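You operate a simulated robot arm through the tools that you are given. There is no shell and no other tool. Be economical: measure what you need, move in short steps, check, and stop when the job is done.

You are at the controls of a simulated robot arm. One attempt, no reset.

TASK
Gauge all three sleeves and put the tight one in the red tray.
Fine: try the plug gauge in each and stand it back; the other two stay.

It is judged by the outcome, as a careful person would: the job done as asked, and still so three seconds after it is handed in. It fails if anything else is knocked over, pushed out of place, dropped, spilled or broken.

THE ROBOT
A 7-joint arm with a two-finger parallel gripper, fixed in place. Base frame: the origin is at the foot of the arm, x ahead of it, y to its left, z up; the work surface is at about z = 82. Lengths are in cm, angles in rad, forces in N, time in s.
With the tool pointing down near the work surface it reaches from about 24 to 68 cm from the base axis. Its first joint turns from -1.152 to 1.152 rad. Payload 2.4 kg.
The TCP is the grasp point between the finger pads, 3 cm short of the fingertips. In the tool frame z runs along the fingers and y along their closing line. The gripper opens to 9.4 cm. The fingers are 2.8 cm wide and 1 cm thick; the gripper's body (5 by 9.6 cm) begins 5.5 cm behind the TCP.
Orientation is that of the tool frame in the base frame, as a unit quaternion [w, x, y, z]. With the fingers straight down and closing along the base's y, the tool's x points along the base's -x, its y along +y and its z along -z.

THE INTERFACE
- The arm moves only by the tool apply_moves. Its argument "series" is a list of rows, each an object of numbers (a shift or turn left out is 0, a gripper value left out holds the last): "wx", "wy", "wz": the turn, a rotation vector about the tool's x, y, z in rad; "dx", "dy", "dz": the shift along the tool's x, y, z in cm; "hand": the gripper command, from -1 (fully open) to 1 (shut), values between in proportion. In form: [{"wx": .., "wy": .., "wz": .., "dx": .., "dy": .., "dz": .., "hand": ..}, ...]. A call has 1 to 10 rows; each row is the pose to reach, as a shift and turn from the pose commanded when the call began, along the tool's axes at that moment. A row lasts 0.2 s, in which the tool goes at most 5 cm and 0.15 rad; a call with a longer step from one row to the next is refused whole, and so is a gripper value outside its range. A pose out of reach is approached as far as the arm can. The call stops where the force on the tool passes 60 N (or 10 N more than at its start, if that is more) or the arm is blocked; 0.2 s more then pass. Each finger travels about 15.3 cm/s and halts on what it meets, pressing with about 24 N; the grip force reading is that of the motor and also rises with nothing between the fingers. The clock runs only during rows and for 0.2 s after the last one: add rows that repeat a pose to give the fingers time. It gives the time, the measured TCP pose, the force on the tool (base axes), the opening and the grip force at its end, in the units of the frame above (readings bear some noise), with the torque about the TCP (base axes, N m) and any sound that the robot's microphone picked up.
- Cameras (640 x 400 px; columns grow to the right, rows downward): "scene" is fixed at [5.12, 47.7, 142.69]; the picture's right is [-0.70, -0.72, 0.00], its down [-0.47, 0.46, -0.75] and it looks along [0.54, -0.52, -0.66] (base axes); focal length 336 px, centre (320, 200). "wrist" rides on the gripper at [7.6, 1.4, -10.2] in the tool frame; the picture's right is [-0.18, 0.98, 0.00], its down [-0.75, -0.14, -0.64] and it looks along [-0.63, -0.12, 0.77] (tool axes); focal length 243 px, centre (320, 200). There is no depth. A picture from a camera that has moved, and an enlarged one, comes with that camera's place and axes in the base frame and with its lens. The place of the scene camera against the robot may be out by one fixed shift of up to 1.8 cm in any direction.
- grab_frame(camera): a new picture of that camera. The clock stands still meanwhile.
- close_up(camera, box): a new picture of the part [left, top, right, bottom] of that camera's present view, enlarged. The clock stands still meanwhile.
- finish_job(): hands the job in; it is judged then, once.

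Go step by step. Nothing tells you positions but the pictures and the camera data: compare them with the known pose of the tool, close in by small moves and look again before you grip or let go. The budget is 120 turns and 76 pictures, counting those below and the enlarged ones. Unless the task says otherwise, let go and move clear before handing in, and close with one line.

The tools are called as name(argument=value, ...) on one line, values as JSON. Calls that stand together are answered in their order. apply_moves: Moves the arm, as the interface text tells. Its arguments: {"type":"object","properties":{"series":{"type":"array","items":{"type":"object","properties":{"wx":{"type":"number"},"wy":{"type":"number"},"wz":{"type":"number"},"dx":{"type":"number"},"dy":{"type":"number"},"dz":{"type":"number"},"hand":{"type":"number"}}}}},"required":["series"]} The other tools are called the same way: grab_frame (camera) takes a picture; close_up (camera, box) takes an enlarged picture of a part of a camera's view; finish_job () hands the job in.

At the start:

```text
time_s: 0.0
eef_pos: [27.15, 24.02, 113.75]
orientation: [0.0, -0.001, 1.0, 0.0]
ft_force: [0.1, 0.1, 0.9]
ft_torque: [0.0, 0.01, 0.01]
gripper_width: 9.41
gripper_force: 0.1
```

scene: 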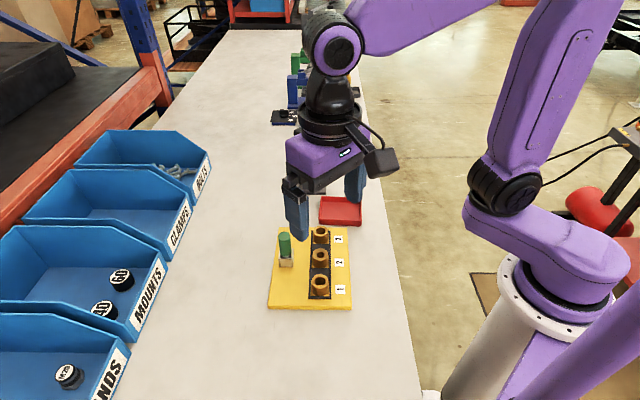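
wrist: 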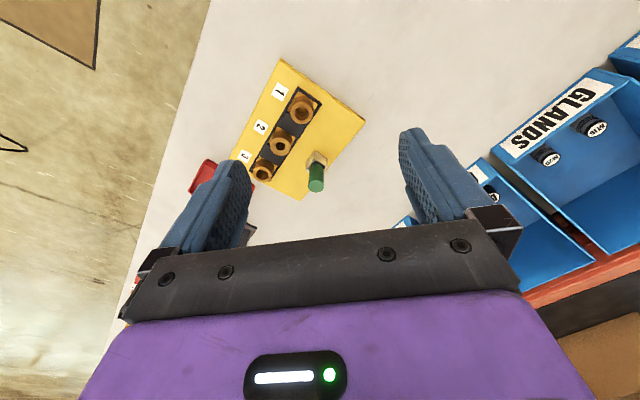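

I see a yellow board with three sleeves (1, 2, 3), a green-handled plug gauge in a holder and a red tray beyond. I'll enlarge that area to measure it.

close_up(camera="scene", box=[250, 180, 380, 320])

close_up(camera="wrist", box=[180, 50, 380, 220])

```text
2.86 times, centred on (315, 250) of scene
camera zoom: at [5.12, 47.7, 142.69], right [-0.7, -0.72, 0.0], down [-0.47, 0.46, -0.75], along [0.54, -0.52, -0.66], focal length 960 px, centre (334, 57)
```

zoom: 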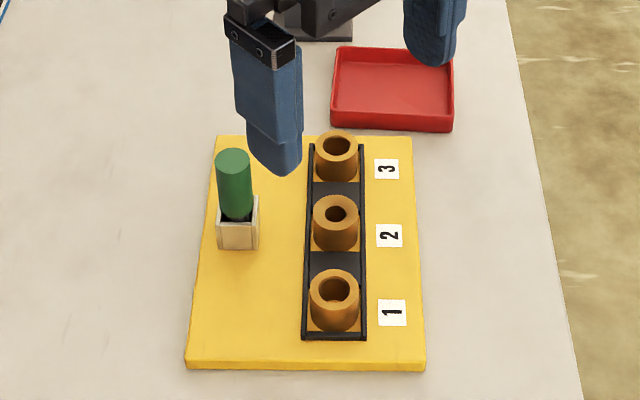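

```text
2.35 times, centred on (280, 135) of wrist
camera zoom: at [19.72, 25.42, 124.04], right [0.18, 0.98, 0.0], down [0.75, -0.14, 0.64], along [0.63, -0.12, -0.77], focal length 571 px, centre (414, 353)
```

zoom: 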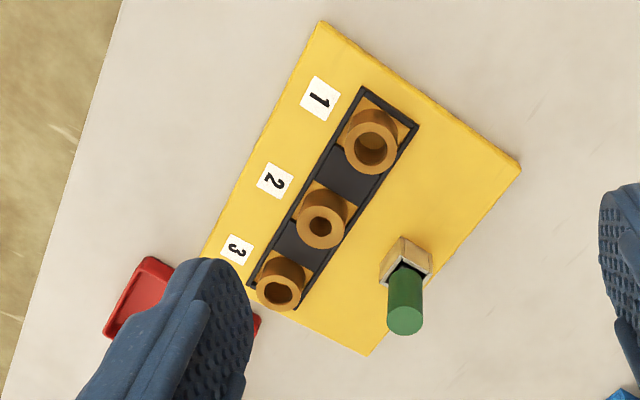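

Rough triangulation puts the sleeves near (32,20), (37,15) and (42,11) and the gauge near (44,20), with the board turned 45° to the base. I'll turn the hand to match the board and move closer for a better look.

apply_moves(series=[{"wz": 0.131, "dx": -2, "dy": -0.6, "dz": 1.2}, {"wz": 0.262, "dx": -4, "dy": -1.2, "dz": 2.4}, {"wz": 0.393, "dx": -6, "dy": -1.8, "dz": 3.6}, {"wz": 0.524, "dx": -8, "dy": -2.4, "dz": 4.8}, {"wz": 0.655, "dx": -10, "dy": -3, "dz": 6}, {"wz": 0.785, "dx": -12, "dy": -3.6, "dz": 7.2}, {"wz": 0.785, "dx": -13.85, "dy": -4, "dz": 8.75}, {"wz": 0.785, "dx": -13.85, "dy": -4, "dz": 8.75}])

grab_frame(camera="wrist")

grab_frame(camera="scene")

```text
time_s: 1.8
eef_pos: [41.05, 19.99, 105.01]
orientation: [0.0, 0.383, 0.924, 0.0]
ft_force: [-0.1, 0.6, -0.3]
ft_torque: [0.04, 0.0, 0.03]
gripper_width: 9.45
gripper_force: 0.0
```

```text
71 pictures are left
camera wrist: at [36.78, 26.33, 115.33], right [0.83, 0.56, 0.0], down [0.43, -0.63, 0.64], along [0.36, -0.53, -0.77], focal length 243 px, centre (320, 200)
```

wrist: 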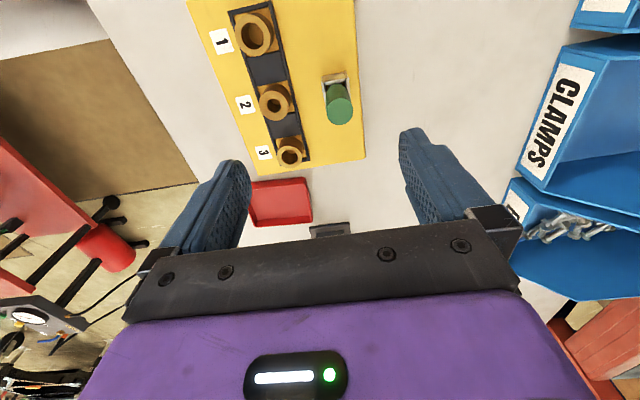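

```text
70 pictures are left
```

scene: 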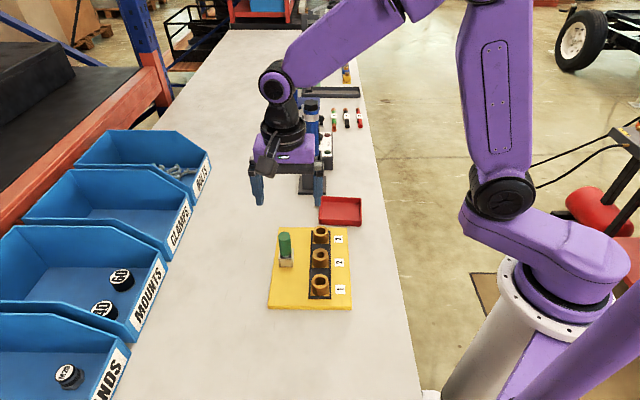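

The gauge, sleeves and tray are in view, so I'll enlarge them to measure precisely.

close_up(camera="wrist", box=[200, 0, 380, 112])

close_up(camera="wrist", box=[220, 60, 400, 240])

close_up(camera="scene", box=[255, 190, 375, 315])

```text
3.56 times, centred on (290, 56) of wrist
camera zoom: at [36.78, 26.33, 115.33], right [0.83, 0.56, 0.0], down [0.43, -0.63, 0.64], along [0.36, -0.53, -0.77], focal length 863 px, centre (427, 712)
```

zoom: 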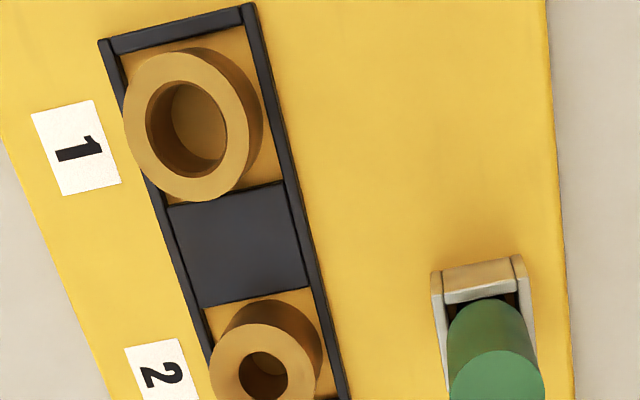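

```text
2.22 times, centred on (310, 150) of wrist
camera zoom: at [36.78, 26.33, 115.33], right [0.83, 0.56, 0.0], down [0.43, -0.63, 0.64], along [0.36, -0.53, -0.77], focal length 539 px, centre (342, 311)
```

zoom: 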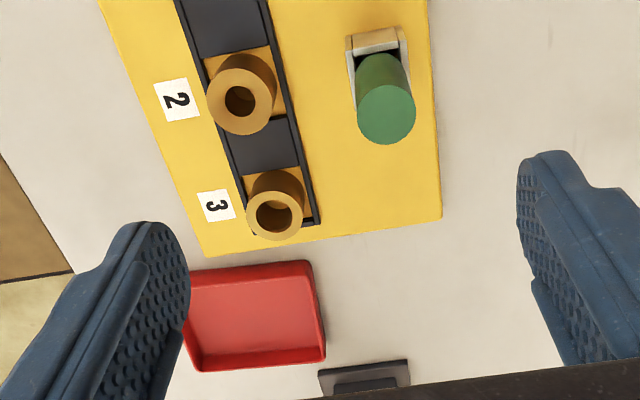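

```text
3.20 times, centred on (315, 252) of scene
camera zoom: at [5.12, 47.7, 142.69], right [-0.7, -0.72, 0.0], down [-0.47, 0.46, -0.75], along [0.54, -0.52, -0.66], focal length 1075 px, centre (336, 32)
```

zoom: 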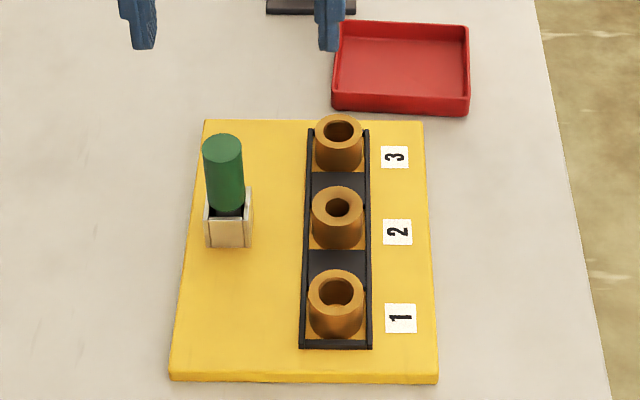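

Triangulating from both wrist pictures puts the gauge top at about (43.2, 20.3, 91.6). The sleeve tops come out near (32.8,20.1), (37.8,15.2) and (42.7,10.4), all at z≈86.3. I'll hover above the gauge and check.

apply_moves(series=[{"dx": -0.67, "dy": 0.9, "dz": 2.5}, {"dx": -1.34, "dy": 1.77, "dz": 5}, {"dx": -1.34, "dy": 1.77, "dz": 9}, {"dx": -1.34, "dy": 1.77, "dz": 9}])

grab_frame(camera="wrist")

close_up(camera="scene", box=[230, 150, 390, 310])

```text
time_s: 2.8
eef_pos: [43.24, 20.33, 95.85]
orientation: [0.0, 0.382, 0.924, 0.0]
ft_force: [0.1, 0.2, -0.7]
ft_torque: [0.0, 0.03, -0.01]
gripper_width: 9.39
gripper_force: 0.3
```

```text
66 pictures are left
camera wrist: at [38.92, 26.69, 106.12], right [0.82, 0.57, 0.0], down [0.43, -0.63, 0.64], along [0.36, -0.53, -0.77], focal length 243 px, centre (320, 200)
```

wrist: 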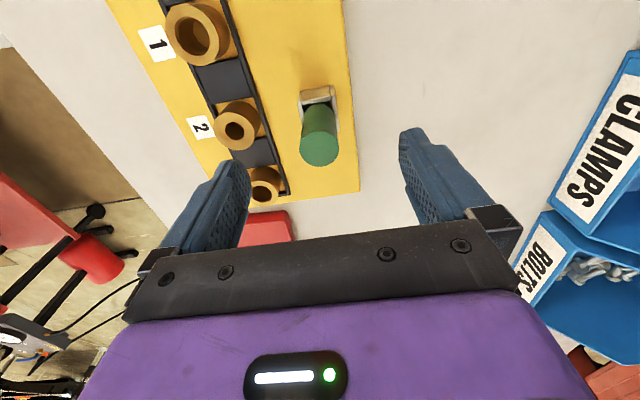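

```text
2.50 times, centred on (310, 230) of scene
camera zoom: at [5.12, 47.7, 142.69], right [-0.7, -0.72, 0.0], down [-0.47, 0.46, -0.75], along [0.54, -0.52, -0.66], focal length 840 px, centre (345, 125)
```

zoom: 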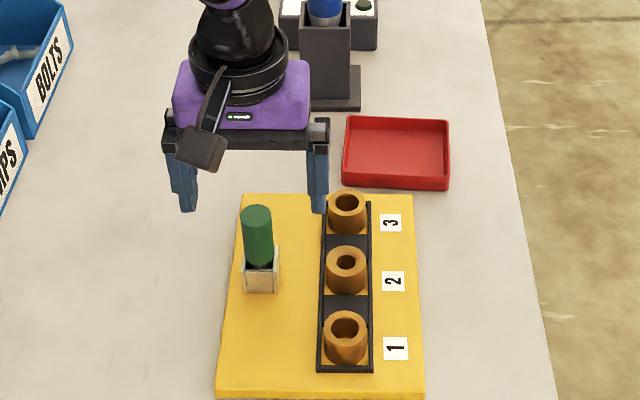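

The hand is centred over the gauge. I'll narrow the opening to about 6 cm, go down until the fingertips are above the holder and sleeves, and look.

apply_moves(series=[{"hand": -0.28}, {"hand": -0.28}, {"dz": 2, "hand": -0.28}, {"dz": 4, "hand": -0.28}, {"dz": 5.3, "hand": -0.28}, {"dz": 5.3, "hand": -0.28}])

grab_frame(camera="wrist")

close_up(camera="scene", box=[250, 190, 370, 310])

```text
time_s: 4.2
eef_pos: [43.3, 20.32, 90.61]
orientation: [0.001, 0.383, 0.924, -0.001]
ft_force: [0.3, -0.5, 0.5]
ft_torque: [-0.03, -0.04, -0.04]
gripper_width: 6.04
gripper_force: 0.1
```

```text
64 pictures are left
camera wrist: at [39.01, 26.76, 100.99], right [0.82, 0.57, 0.0], down [0.43, -0.63, 0.64], along [0.36, -0.53, -0.77], focal length 243 px, centre (320, 200)
```

wrist: 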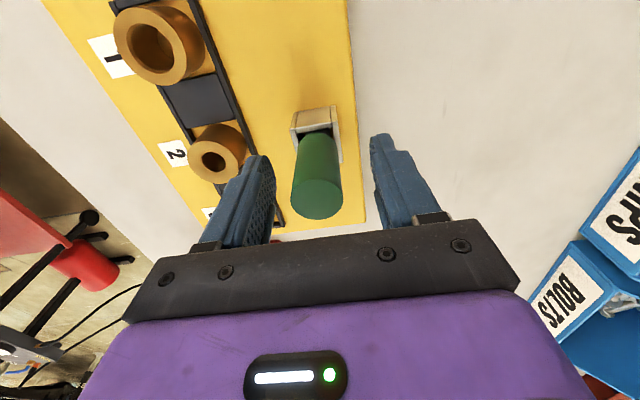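

```text
3.33 times, centred on (310, 250) of scene
camera zoom: at [5.12, 47.7, 142.69], right [-0.7, -0.72, 0.0], down [-0.47, 0.46, -0.75], along [0.54, -0.52, -0.66], focal length 1120 px, centre (353, 33)
```

zoom: 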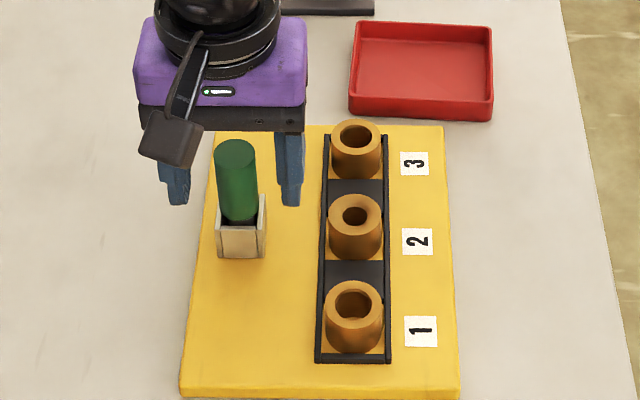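

The fingers straddle the handle well, clear of the holder. Closing now, then lifting straight up.

apply_moves(series=[{"hand": 0.2}, {"hand": 1}, {"hand": 1}, {"hand": 1}])

apply_moves(series=[{"dz": -1}, {"dz": -2}, {"dz": -4}, {"dz": -6}, {"dz": -8}, {"dz": -8}])

grab_frame(camera="wrist")

close_up(camera="scene", box=[240, 160, 370, 310])

```text
time_s: 5.2
eef_pos: [43.44, 20.31, 90.64]
orientation: [0.0, 0.383, 0.924, 0.0]
ft_force: [-1.0, -0.7, -0.1]
ft_torque: [-0.07, 0.02, 0.02]
gripper_width: 2.5
gripper_force: 23.9
```

```text
time_s: 6.6
eef_pos: [43.27, 20.43, 98.73]
orientation: [0.0, 0.383, 0.924, 0.0]
ft_force: [-1.0, -0.7, 0.0]
ft_torque: [-0.01, -0.01, -0.01]
gripper_width: 2.51
gripper_force: 24.5
```

```text
62 pictures are left
camera wrist: at [39.04, 26.77, 109.05], right [0.82, 0.57, 0.0], down [0.43, -0.63, 0.64], along [0.36, -0.53, -0.77], focal length 243 px, centre (320, 200)
```

wrist: 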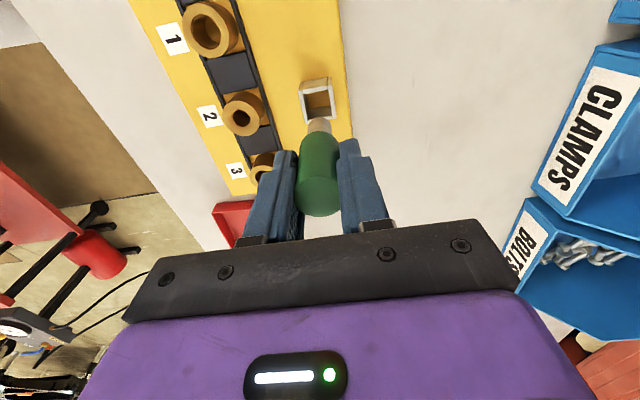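

```text
2.67 times, centred on (305, 235) of scene
camera zoom: at [5.12, 47.7, 142.69], right [-0.7, -0.72, 0.0], down [-0.47, 0.46, -0.75], along [0.54, -0.52, -0.66], focal length 896 px, centre (360, 107)
```

zoom: 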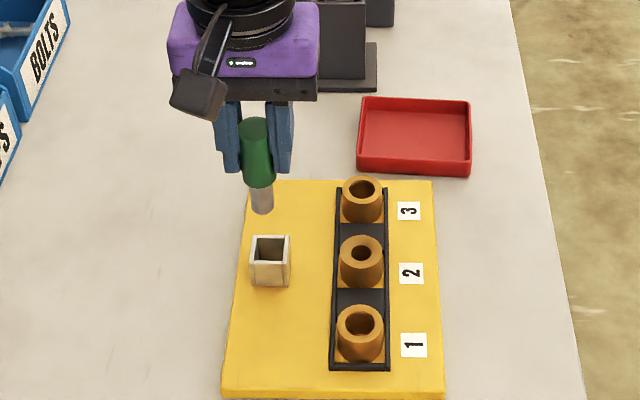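

The gauge is lifted, showing a steel plug below the handle. I'll check its size and whether it hangs vertical.

close_up(camera="scene", box=[265, 185, 325, 245])

close_up(camera="wrist", box=[260, 60, 380, 230])

```text
6.67 times, centred on (295, 215) of scene
camera zoom: at [5.12, 47.7, 142.69], right [-0.7, -0.72, 0.0], down [-0.47, 0.46, -0.75], along [0.54, -0.52, -0.66], focal length 2240 px, centre (487, 100)
```

zoom: 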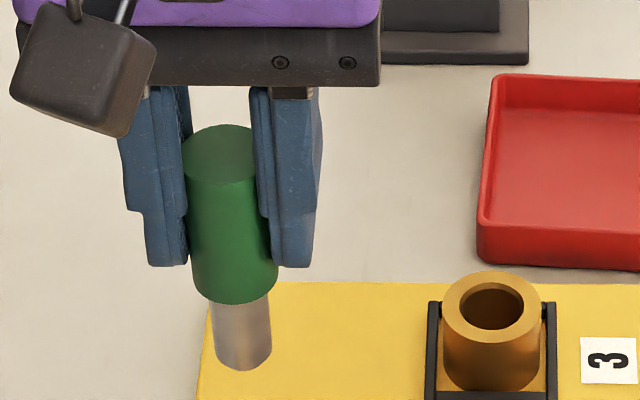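

```text
2.35 times, centred on (320, 145) of wrist
camera zoom: at [39.04, 26.77, 109.05], right [0.82, 0.57, 0.0], down [0.43, -0.63, 0.64], along [0.36, -0.53, -0.77], focal length 571 px, centre (320, 329)
```

zoom: 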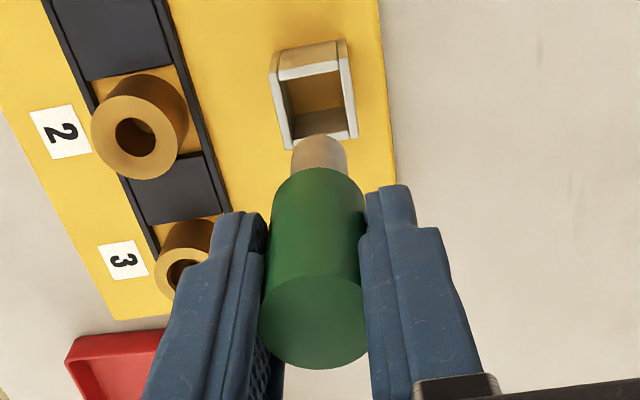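

The plug hangs vertically, about 1.7 cm in diameter and 2.8 cm long, with its tip roughly 7 cm below the TCP. Next I'll go above sleeve 1 and check alignment.

apply_moves(series=[{"dx": 1.8, "dy": -1.9}, {"dx": 3.6, "dy": -3.8}, {"dx": 5.4, "dy": -5.6}, {"dx": 7.2, "dy": -7.5}, {"dx": 7.2, "dy": -7.5, "dz": 1.5}, {"dx": 7.2, "dy": -7.5, "dz": 3}, {"dx": 7.2, "dy": -7.5, "dz": 3}])

close_up(camera="wrist", box=[240, 60, 400, 220])

close_up(camera="scene", box=[270, 220, 370, 310])

```text
time_s: 8.2
eef_pos: [33.02, 20.29, 95.8]
orientation: [0.001, 0.382, 0.924, 0.001]
ft_force: [0.2, -0.3, -0.4]
ft_torque: [-0.03, 0.0, 0.01]
gripper_width: 2.49
gripper_force: 23.9
```

```text
2.50 times, centred on (320, 140) of wrist
camera zoom: at [28.66, 26.56, 106.04], right [0.82, 0.57, 0.0], down [0.43, -0.63, 0.64], along [0.36, -0.53, -0.77], focal length 606 px, centre (320, 350)
```

zoom: 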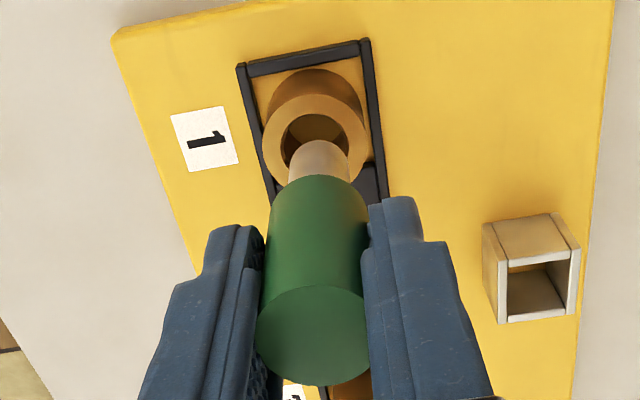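

```text
4.44 times, centred on (320, 265) of scene
camera zoom: at [5.12, 47.7, 142.69], right [-0.7, -0.72, 0.0], down [-0.47, 0.46, -0.75], along [0.54, -0.52, -0.66], focal length 1493 px, centre (320, -89)
```

zoom: 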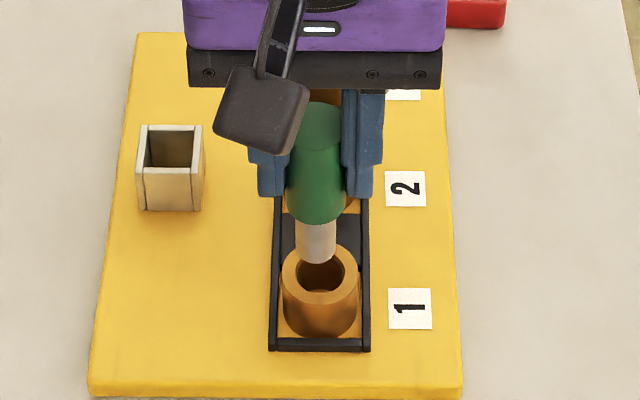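

The plug sits about 0.2 cm too far towards sleeve 2 and 0.14 cm too far left in tool y. I'll correct that, lower until the tip is just above the mouth, and look again.

apply_moves(series=[{"dx": 0.2, "dy": -0.14}, {"dx": 0.2, "dy": -0.14, "dz": 0.6}, {"dx": 0.2, "dy": -0.14, "dz": 1.2}, {"dx": 0.2, "dy": -0.14, "dz": 1.2}])

close_up(camera="wrist", box=[270, 60, 370, 150])

close_up(camera="scene", box=[290, 240, 350, 300])

```text
time_s: 9.2
eef_pos: [32.61, 20.03, 94.43]
orientation: [0.0, 0.382, 0.924, -0.001]
ft_force: [0.1, 0.6, -1.2]
ft_torque: [-0.02, -0.02, 0.01]
gripper_width: 2.49
gripper_force: 24.1
```

```text
4.44 times, centred on (320, 105) of wrist
camera zoom: at [28.35, 26.54, 104.83], right [0.82, 0.57, 0.0], down [0.43, -0.63, 0.64], along [0.36, -0.53, -0.77], focal length 1078 px, centre (320, 622)
```

zoom: 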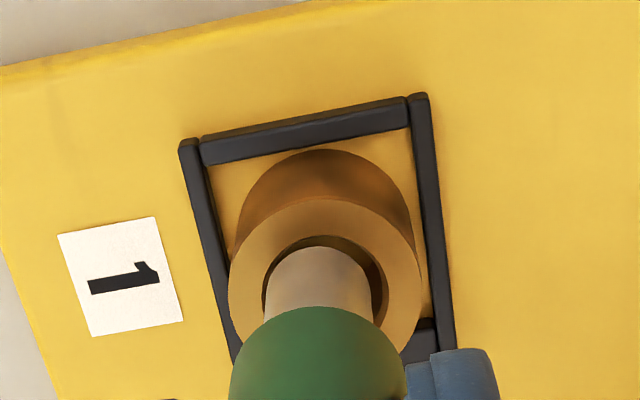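

```text
6.67 times, centred on (320, 270) of scene
camera zoom: at [5.12, 47.7, 142.69], right [-0.7, -0.72, 0.0], down [-0.47, 0.46, -0.75], along [0.54, -0.52, -0.66], focal length 2240 px, centre (320, -267)
```

zoom: 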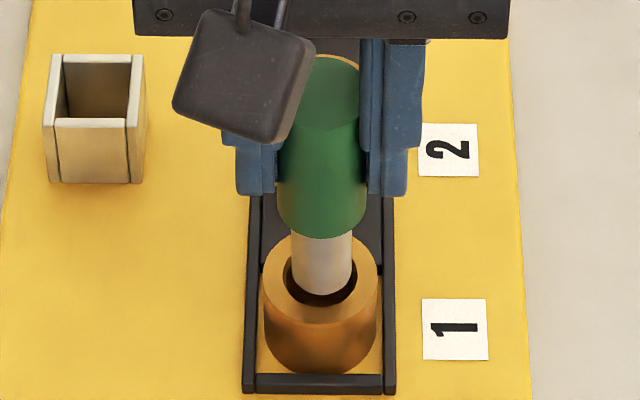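

The tip is about level with the mouth and within the bore outline. I'll nudge it sideways a touch and lower slowly, watching the force.

apply_moves(series=[{"dy": 0.05, "dz": 0.2}, {"dy": 0.05, "dz": 0.5}, {"dy": 0.05, "dz": 0.8}, {"dy": 0.05, "dz": 0.8}])

close_up(camera="wrist", box=[270, 60, 370, 150])

close_up(camera="scene", box=[290, 240, 350, 300])

```text
time_s: 10.2
eef_pos: [32.64, 20.19, 93.64]
orientation: [0.0, 0.384, 0.924, 0.0]
ft_force: [-1.3, 0.2, -0.5]
ft_torque: [-0.01, 0.04, 0.0]
gripper_width: 2.52
gripper_force: 23.7
```

```text
4.44 times, centred on (320, 105) of wrist
camera zoom: at [28.4, 26.53, 103.97], right [0.82, 0.57, 0.0], down [0.43, -0.63, 0.64], along [0.36, -0.53, -0.77], focal length 1078 px, centre (320, 622)
```

zoom: 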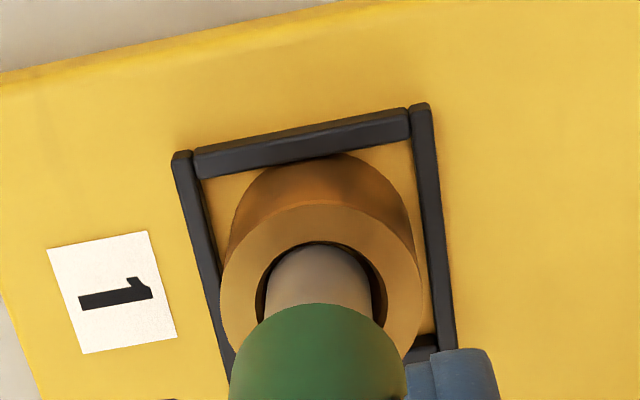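

```text
6.67 times, centred on (320, 270) of scene
camera zoom: at [5.12, 47.7, 142.69], right [-0.7, -0.72, 0.0], down [-0.47, 0.46, -0.75], along [0.54, -0.52, -0.66], focal length 2240 px, centre (320, -267)
```

zoom: 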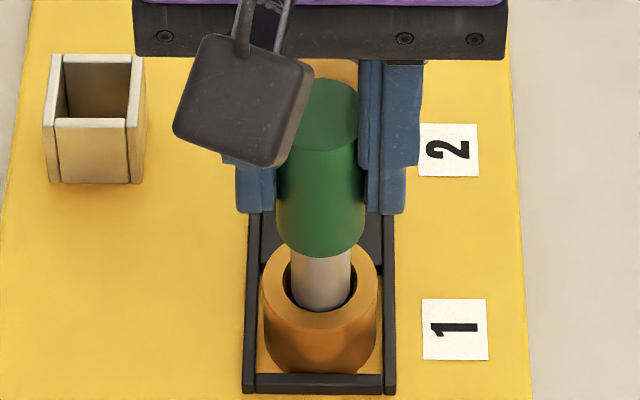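

The plug has entered sleeve 1 with no force. I'll go further in to confirm the fit along the bore.

apply_moves(series=[{"dy": 0.04, "dz": 0.3}, {"dy": 0.04, "dz": 0.6}, {"dy": 0.04, "dz": 0.9}, {"dy": 0.04, "dz": 1.2}, {"dy": 0.04, "dz": 1.5}, {"dy": 0.04, "dz": 1.7}, {"dy": 0.04, "dz": 1.7}])

close_up(camera="scene", box=[290, 240, 350, 300])

```text
time_s: 11.8
eef_pos: [32.85, 20.19, 92.0]
orientation: [0.0, 0.383, 0.924, 0.0]
ft_force: [0.9, -0.6, -0.8]
ft_torque: [-0.05, 0.0, 0.02]
gripper_width: 2.47
gripper_force: 24.2
```

```text
6.67 times, centred on (320, 270) of scene
camera zoom: at [5.12, 47.7, 142.69], right [-0.7, -0.72, 0.0], down [-0.47, 0.46, -0.75], along [0.54, -0.52, -0.66], focal length 2240 px, centre (320, -267)
```

zoom: 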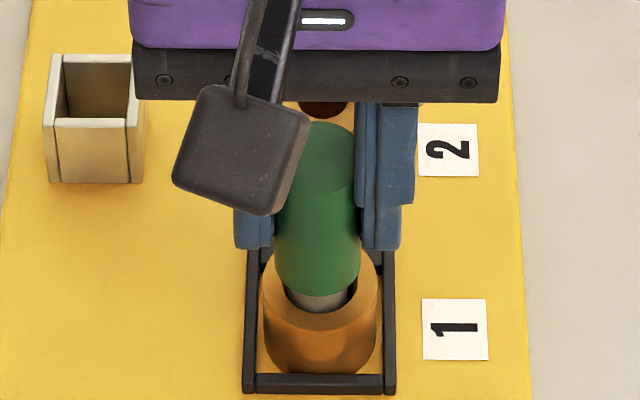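

Sleeve 1 takes the plug freely nearly to its full depth, so it isn't the tight one. I'll withdraw and move over sleeve 2.

apply_moves(series=[{"dz": -1}, {"dz": -2}, {"dz": -4}, {"dz": -4.2}, {"dx": -2.3, "dz": -4.2}, {"dx": -4.6, "dz": -4.2}, {"dx": -6.93, "dy": 0.03, "dz": -4.2}, {"dx": -6.93, "dy": 0.03, "dz": -3.0}, {"dx": -6.93, "dy": 0.03, "dz": -2.8}, {"dx": -6.93, "dy": 0.03, "dz": -2.8}])

close_up(camera="wrist", box=[270, 60, 370, 150])

close_up(camera="scene", box=[285, 215, 355, 285])

```text
time_s: 14.0
eef_pos: [37.86, 15.45, 94.87]
orientation: [0.0, 0.383, 0.924, 0.0]
ft_force: [-0.3, -1.3, -0.6]
ft_torque: [-0.07, 0.01, 0.0]
gripper_width: 2.51
gripper_force: 24.1
```

```text
4.44 times, centred on (320, 105) of wrist
camera zoom: at [33.48, 21.78, 105.04], right [0.82, 0.57, 0.0], down [0.43, -0.63, 0.64], along [0.36, -0.53, -0.77], focal length 1078 px, centre (320, 622)
```

zoom: 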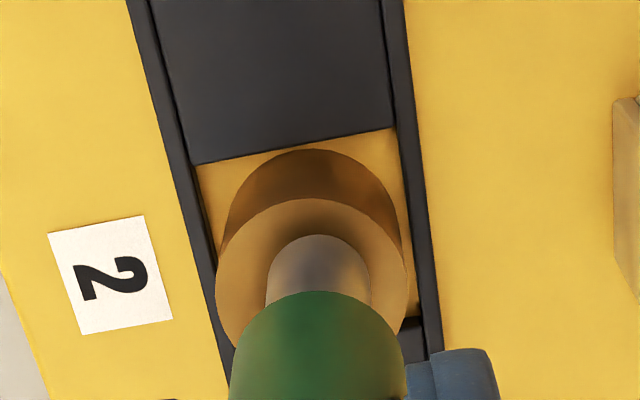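

```text
5.71 times, centred on (320, 250) of scene
camera zoom: at [5.12, 47.7, 142.69], right [-0.7, -0.72, 0.0], down [-0.47, 0.46, -0.75], along [0.54, -0.52, -0.66], focal length 1920 px, centre (320, -86)
```

zoom: 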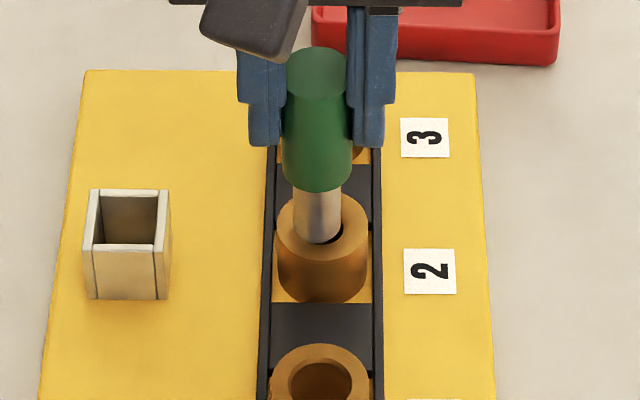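

The plug is about 0.15 cm off sideways over sleeve 2. I'll correct that and lower in small steps, since the bore looks narrower here.

apply_moves(series=[{"dx": -0.12, "dy": -0.15}, {"dx": -0.12, "dy": -0.15, "dz": 0.3}, {"dx": -0.12, "dy": -0.15, "dz": 0.6}, {"dx": -0.12, "dy": -0.15, "dz": 0.6}])

close_up(camera="wrist", box=[270, 60, 370, 150])

close_up(camera="scene", box=[285, 215, 355, 285])

```text
time_s: 15.0
eef_pos: [37.75, 15.21, 94.35]
orientation: [0.001, 0.383, 0.924, 0.0]
ft_force: [0.3, -4.7, 15.3]
ft_torque: [-0.29, 0.12, -0.01]
gripper_width: 2.51
gripper_force: 23.8
```

```text
4.44 times, centred on (320, 105) of wrist
camera zoom: at [33.43, 21.59, 104.49], right [0.83, 0.56, 0.0], down [0.43, -0.63, 0.64], along [0.36, -0.53, -0.77], focal length 1078 px, centre (320, 622)
```

zoom: 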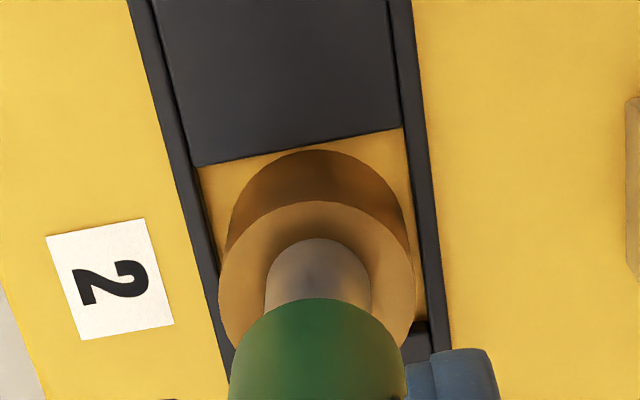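

```text
5.71 times, centred on (320, 250) of scene
camera zoom: at [5.1, 47.68, 142.7], right [-0.7, -0.72, 0.0], down [-0.47, 0.46, -0.75], along [0.54, -0.52, -0.66], focal length 1920 px, centre (320, -86)
```

zoom: 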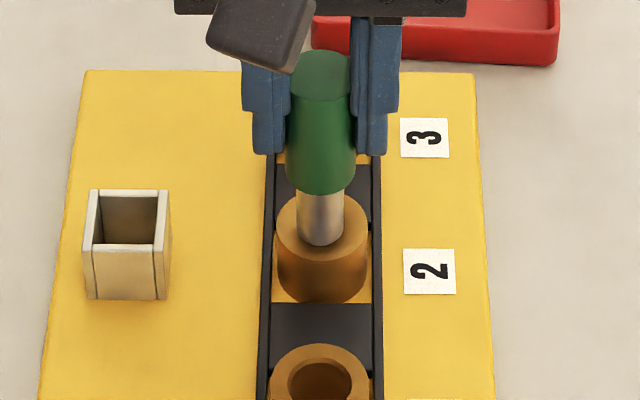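

Sleeve 2 stops the plug at its mouth with 15 N. I'll back off, shift slightly and retry, so a misalignment can't be mistaken for a tight bore.

apply_moves(series=[{"dz": -0.4}, {"dx": -0.2, "dy": 0.0, "dz": -0.4}, {"dx": -0.2, "dz": -0.1}, {"dx": -0.2, "dz": 0.05}, {"dx": -0.2, "dz": 0.05}])

close_up(camera="scene", box=[285, 215, 355, 285])

```text
time_s: 16.2
eef_pos: [37.77, 14.96, 94.12]
orientation: [0.0, 0.383, 0.924, 0.0]
ft_force: [-1.3, -1.1, 18.4]
ft_torque: [-0.18, 0.42, -0.01]
gripper_width: 2.48
gripper_force: 24.0
```

```text
5.71 times, centred on (320, 250) of scene
camera zoom: at [5.09, 47.69, 142.7], right [-0.7, -0.72, 0.0], down [-0.47, 0.46, -0.75], along [0.54, -0.52, -0.66], focal length 1920 px, centre (320, -86)
```

zoom: 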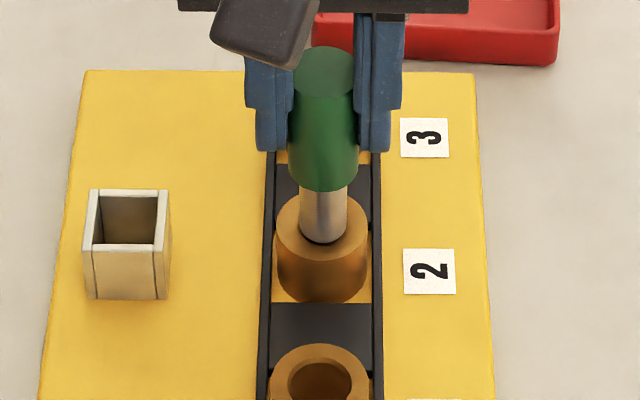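

Sleeve 2 rejects the plug again from a shifted position, so the bore is smaller than the plug. I'll gauge sleeve 3 too, as asked.

apply_moves(series=[{"dz": -1}, {"dz": -2}, {"dx": -2.2, "dz": -2}, {"dx": -4.4, "dz": -2}, {"dx": -6.67, "dy": -0.07, "dz": -2}, {"dx": -6.67, "dy": -0.07, "dz": -0.6}, {"dx": -6.67, "dy": -0.07, "dz": -0.4}, {"dx": -6.67, "dy": -0.07, "dz": -0.4}])

close_up(camera="wrist", box=[270, 60, 370, 150])

close_up(camera="scene", box=[285, 195, 355, 265])

```text
time_s: 18.0
eef_pos: [42.3, 10.3, 94.39]
orientation: [0.0, 0.382, 0.924, 0.0]
ft_force: [-0.6, -0.8, -1.1]
ft_torque: [-0.03, 0.03, -0.03]
gripper_width: 2.49
gripper_force: 24.3
```

```text
4.44 times, centred on (320, 105) of wrist
camera zoom: at [38.15, 16.66, 104.79], right [0.82, 0.57, 0.0], down [0.43, -0.63, 0.64], along [0.36, -0.53, -0.77], focal length 1078 px, centre (320, 622)
```

zoom: 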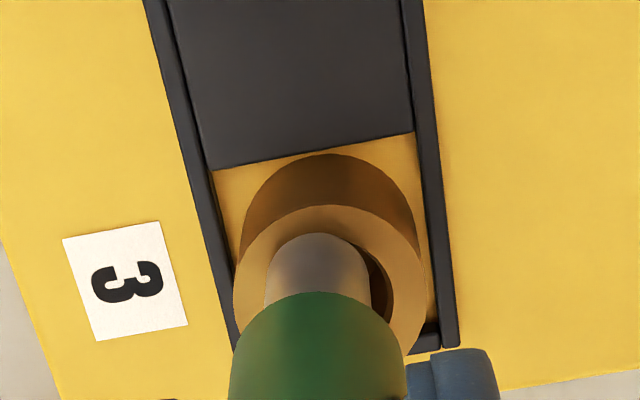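

```text
5.71 times, centred on (320, 230) of scene
camera zoom: at [5.12, 47.7, 142.69], right [-0.7, -0.72, 0.0], down [-0.47, 0.46, -0.75], along [0.54, -0.52, -0.66], focal length 1920 px, centre (320, 29)
```

zoom: 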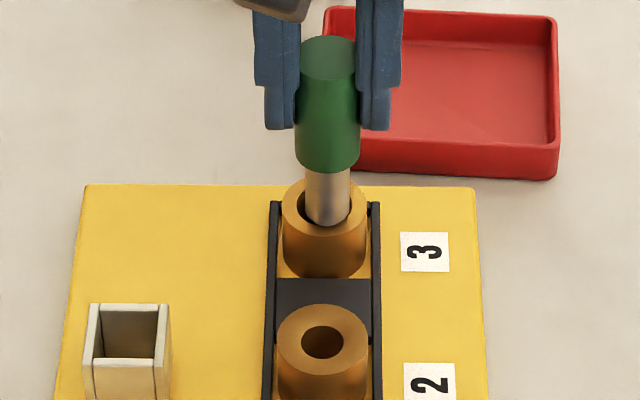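

The plug is about 0.35 cm short along the row and 0.12 cm off sideways. I'll correct that and lower gently.

apply_moves(series=[{"dx": -0.33, "dy": 0.13}, {"dx": -0.33, "dy": 0.13, "dz": 0.2}, {"dx": -0.33, "dy": 0.13, "dz": 0.5}, {"dx": -0.33, "dy": 0.13, "dz": 0.7}, {"dx": -0.33, "dy": 0.13, "dz": 0.7}])

close_up(camera="wrist", box=[270, 60, 370, 150])

close_up(camera="scene", box=[285, 195, 355, 265])

```text
time_s: 19.2
eef_pos: [42.79, 9.93, 93.92]
orientation: [0.001, 0.383, 0.924, 0.001]
ft_force: [-0.3, 0.4, -0.9]
ft_torque: [0.02, 0.01, -0.03]
gripper_width: 2.54
gripper_force: 24.0
```

```text
4.44 times, centred on (320, 105) of wrist
camera zoom: at [38.5, 16.42, 104.17], right [0.82, 0.57, 0.0], down [0.43, -0.63, 0.64], along [0.36, -0.53, -0.77], focal length 1078 px, centre (320, 622)
```

zoom: 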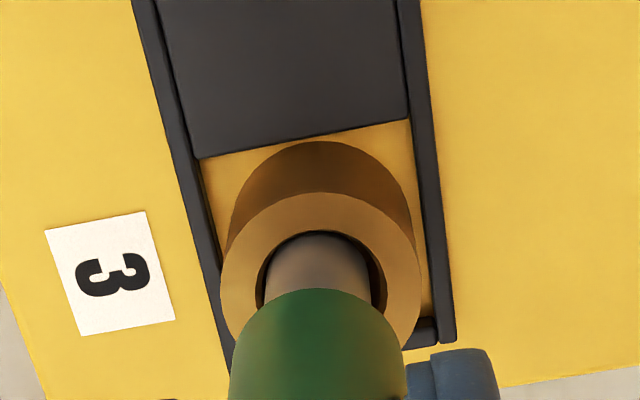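

```text
5.71 times, centred on (320, 230) of scene
camera zoom: at [5.12, 47.7, 142.69], right [-0.7, -0.72, 0.0], down [-0.47, 0.46, -0.75], along [0.54, -0.52, -0.66], focal length 1920 px, centre (320, 29)
```

zoom: 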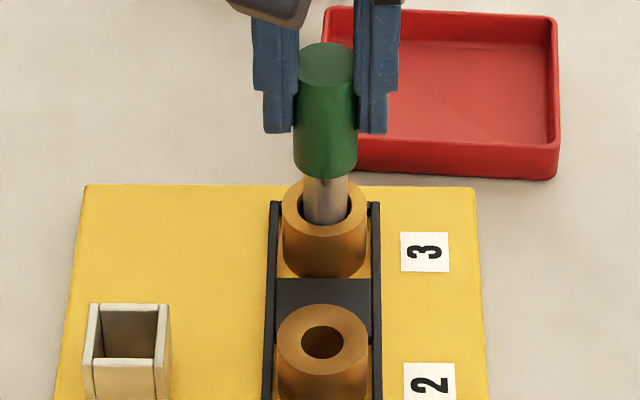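

The plug is well centred and entering sleeve 3 without force. Continuing to depth.

apply_moves(series=[{"dy": 0.02, "dz": 0.3}, {"dy": 0.02, "dz": 0.6}, {"dy": 0.02, "dz": 0.9}, {"dy": 0.02, "dz": 1.2}, {"dy": 0.02, "dz": 1.5}, {"dy": 0.02, "dz": 1.8}, {"dy": 0.02, "dz": 1.8}])

close_up(camera="scene", box=[285, 195, 355, 265])

```text
time_s: 20.8
eef_pos: [42.89, 10.04, 91.95]
orientation: [-0.001, 0.382, 0.924, -0.001]
ft_force: [0.4, -0.3, -1.3]
ft_torque: [-0.01, 0.0, 0.06]
gripper_width: 2.5
gripper_force: 24.0
```

```text
5.71 times, centred on (320, 230) of scene
camera zoom: at [5.12, 47.7, 142.69], right [-0.7, -0.72, 0.0], down [-0.47, 0.46, -0.75], along [0.54, -0.52, -0.66], focal length 1920 px, centre (320, 29)
```

zoom: 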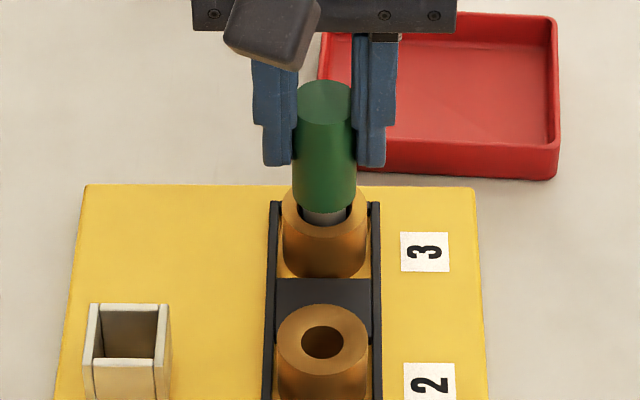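

Sleeves 1 and 3 accept the plug freely and sleeve 2 rejects it, so sleeve 2 is the tight one. I'll return the gauge to above its holder by reversing the summed commands.

apply_moves(series=[{"dz": -1.5}, {"dz": -3}, {"dz": -6.65}, {"dx": 1.7, "dy": 1.9, "dz": -6.65}, {"dx": 3.4, "dy": 3.8, "dz": -6.65}, {"dx": 5.1, "dy": 5.7, "dz": -6.65}, {"dx": 6.85, "dy": 7.59, "dz": -6.65}, {"dx": 6.85, "dy": 7.59, "dz": -4.2}, {"dx": 6.85, "dy": 7.59, "dz": -3.6}, {"dx": 6.85, "dy": 7.59, "dz": -3.6}])

close_up(camera="wrist", box=[270, 60, 370, 150])

close_up(camera="scene", box=[255, 205, 325, 275])

```text
time_s: 23.0
eef_pos: [43.26, 20.28, 95.6]
orientation: [-0.001, 0.384, 0.924, 0.0]
ft_force: [0.1, -0.5, -1.6]
ft_torque: [0.01, 0.01, 0.02]
gripper_width: 2.52
gripper_force: 23.8
```

```text
4.44 times, centred on (320, 105) of wrist
camera zoom: at [39.04, 26.73, 105.9], right [0.82, 0.57, 0.0], down [0.43, -0.63, 0.64], along [0.36, -0.53, -0.77], focal length 1078 px, centre (320, 622)
```

zoom: 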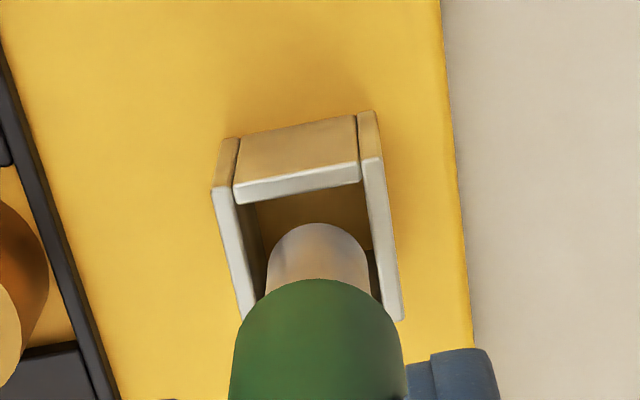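

```text
5.71 times, centred on (290, 240) of scene
camera zoom: at [5.12, 47.7, 142.69], right [-0.7, -0.72, 0.0], down [-0.47, 0.46, -0.75], along [0.54, -0.52, -0.66], focal length 1920 px, centre (491, -29)
```

zoom: 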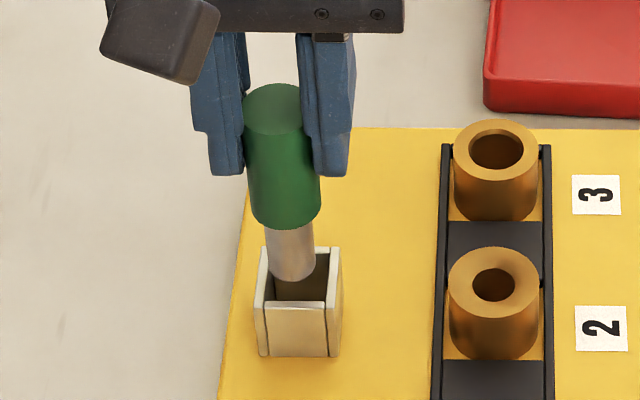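

The plug is above the holder opening, same place it came from. Lowering it straight down.

apply_moves(series=[{"dz": 0.7}, {"dz": 1.4}, {"dz": 2.2}, {"dz": 3}, {"dz": 3.8}, {"dz": 4.4}, {"dz": 4.8}, {"dz": 4.9}, {"dz": 4.9}])

close_up(camera="scene", box=[255, 205, 325, 275])

```text
time_s: 25.0
eef_pos: [43.41, 20.35, 90.8]
orientation: [0.002, 0.383, 0.924, 0.001]
ft_force: [5.0, 3.1, 16.3]
ft_torque: [0.22, -0.34, 0.0]
gripper_width: 2.49
gripper_force: 24.1
```

```text
5.71 times, centred on (290, 240) of scene
camera zoom: at [5.11, 47.69, 142.7], right [-0.7, -0.72, 0.0], down [-0.47, 0.46, -0.75], along [0.54, -0.52, -0.66], focal length 1920 px, centre (491, -29)
```

zoom: 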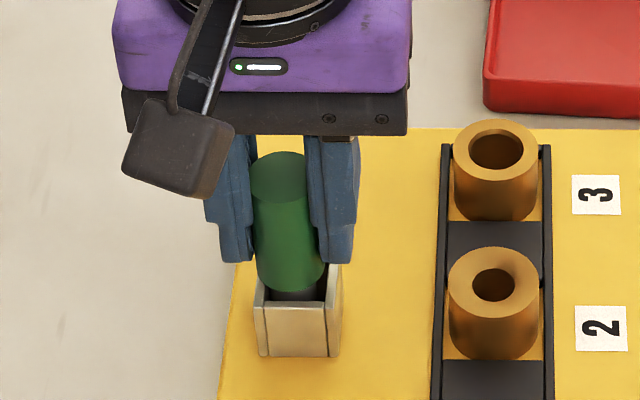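

The gauge touches bottom at 16 N and looks seated as it was at the start. I'll ease off slightly, open to 6 cm and rise.

apply_moves(series=[{"dz": -0.1}, {"dz": -0.1, "hand": 0.3}, {"dz": -0.1, "hand": -0.28}, {"dz": -0.1, "hand": -0.28}, {"dz": -0.1, "hand": -0.28}])

apply_moves(series=[{"dz": -1}, {"dz": -2}, {"dz": -4}, {"dz": -7}, {"dz": -9}, {"dz": -9}])

close_up(camera="scene", box=[250, 180, 380, 310])

grab_frame(camera="wrist")

```text
time_s: 26.2
eef_pos: [43.25, 20.27, 90.85]
orientation: [-0.001, 0.382, 0.924, 0.0]
ft_force: [-0.8, -0.5, -0.3]
ft_torque: [0.0, -0.03, 0.0]
gripper_width: 6.02
gripper_force: 0.0
```

```text
time_s: 27.6
eef_pos: [43.25, 20.27, 99.92]
orientation: [0.0, 0.383, 0.924, 0.0]
ft_force: [-0.9, 0.3, 0.1]
ft_torque: [0.0, -0.02, 0.0]
gripper_width: 6.02
gripper_force: 0.1
```

```text
3.08 times, centred on (315, 245) of scene
camera zoom: at [5.12, 47.7, 142.69], right [-0.7, -0.72, 0.0], down [-0.47, 0.46, -0.75], along [0.54, -0.52, -0.66], focal length 1034 px, centre (335, 62)
```

zoom: 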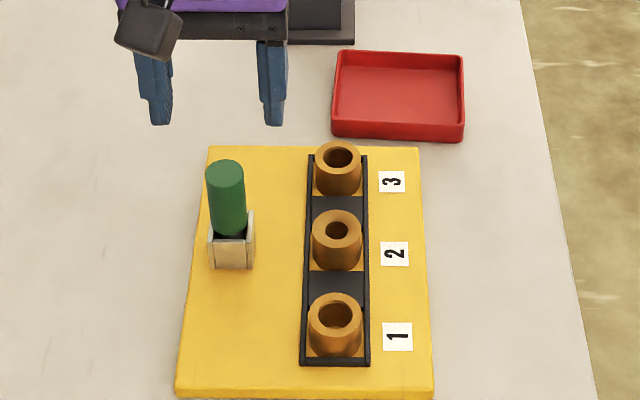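

```text
37 pictures are left
camera wrist: at [38.94, 26.71, 110.21], right [0.82, 0.57, 0.0], down [0.43, -0.63, 0.64], along [0.36, -0.53, -0.77], focal length 243 px, centre (320, 200)
```

wrist: 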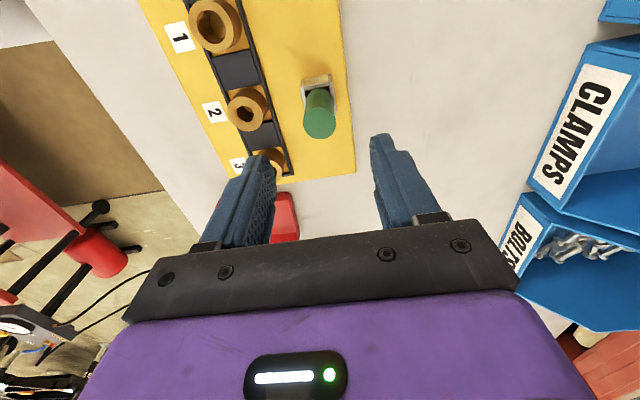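

The gauge is standing back in its holder. Next I'll move over sleeve 2 with the fingers open at 6 cm and check alignment.

apply_moves(series=[{"dx": 0.05, "dy": -2}, {"dx": 0.1, "dy": -4}, {"dx": 0.16, "dy": -6}, {"dx": 0.22, "dy": -7.62}, {"dx": 0.22, "dy": -7.62, "dz": 2.5}, {"dx": 0.22, "dy": -7.62, "dz": 5}, {"dx": 0.22, "dy": -7.62, "dz": 8}, {"dx": 0.22, "dy": -7.62, "dz": 8}])

grab_frame(camera="wrist")

close_up(camera="scene", box=[270, 200, 370, 300])

```text
time_s: 29.4
eef_pos: [37.77, 14.99, 91.84]
orientation: [0.0, 0.383, 0.924, -0.001]
ft_force: [-1.1, -0.2, 1.0]
ft_torque: [0.0, -0.01, -0.01]
gripper_width: 6.01
gripper_force: 0.0
```

```text
36 pictures are left
camera wrist: at [33.38, 21.42, 102.14], right [0.82, 0.57, 0.0], down [0.43, -0.63, 0.64], along [0.36, -0.53, -0.77], focal length 243 px, centre (320, 200)
```

wrist: 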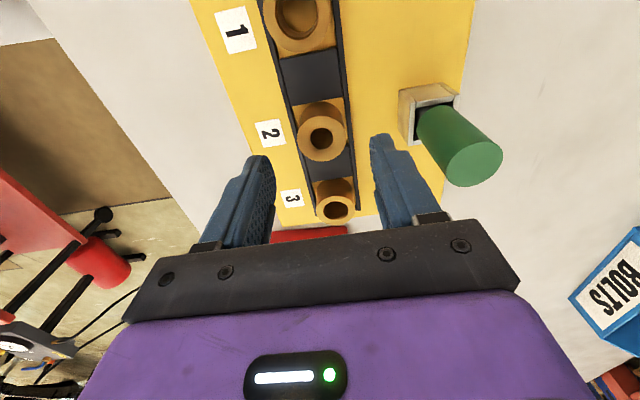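

```text
4.00 times, centred on (320, 250) of scene
camera zoom: at [5.12, 47.7, 142.69], right [-0.7, -0.72, 0.0], down [-0.47, 0.46, -0.75], along [0.54, -0.52, -0.66], focal length 1344 px, centre (320, 0)
```

zoom: 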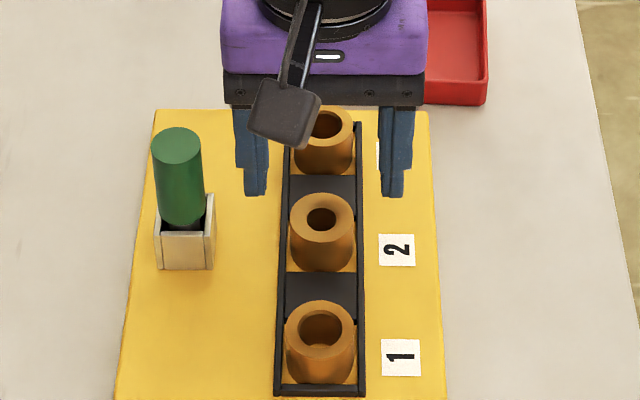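

Sleeve 2 sits centred between the fingers to within about 0.1 cm. I'll go down with the tips 1.5 cm below its top and check them against the rack walls.

apply_moves(series=[{"dx": 0.05, "dz": 1.3}, {"dx": 0.05, "dz": 2.6}, {"dx": 0.05, "dz": 3.5}, {"dx": 0.05, "dz": 4.1}, {"dx": 0.05, "dz": 4.1}])

close_up(camera="wrist", box=[210, 60, 430, 240])

close_up(camera="scene", box=[280, 215, 360, 295])

```text
time_s: 30.6
eef_pos: [37.81, 15.04, 87.72]
orientation: [0.0, 0.383, 0.924, 0.0]
ft_force: [1.1, -0.2, 1.0]
ft_torque: [-0.05, -0.02, 0.02]
gripper_width: 6.03
gripper_force: 0.0
```

```text
2.22 times, centred on (320, 150) of wrist
camera zoom: at [33.4, 21.48, 98.05], right [0.82, 0.57, 0.0], down [0.43, -0.63, 0.64], along [0.36, -0.53, -0.77], focal length 539 px, centre (320, 311)
```

zoom: 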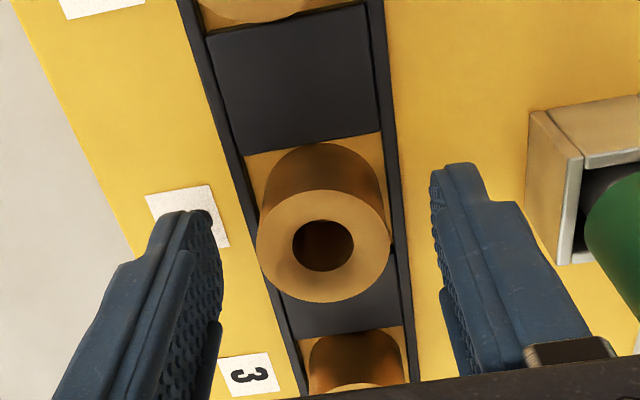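

```text
5.00 times, centred on (320, 255) of scene
camera zoom: at [5.12, 47.7, 142.69], right [-0.7, -0.72, 0.0], down [-0.47, 0.46, -0.75], along [0.54, -0.52, -0.66], focal length 1680 px, centre (320, -75)
```

zoom: 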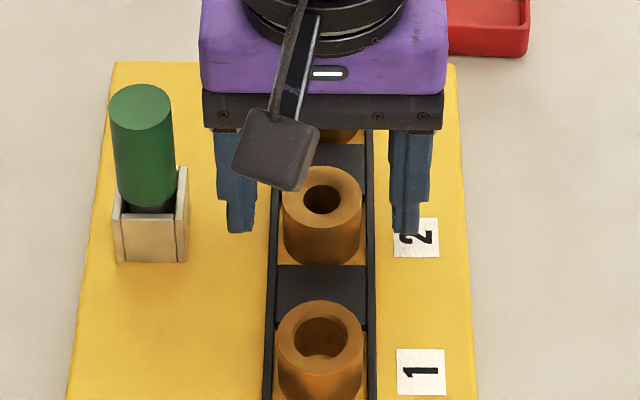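

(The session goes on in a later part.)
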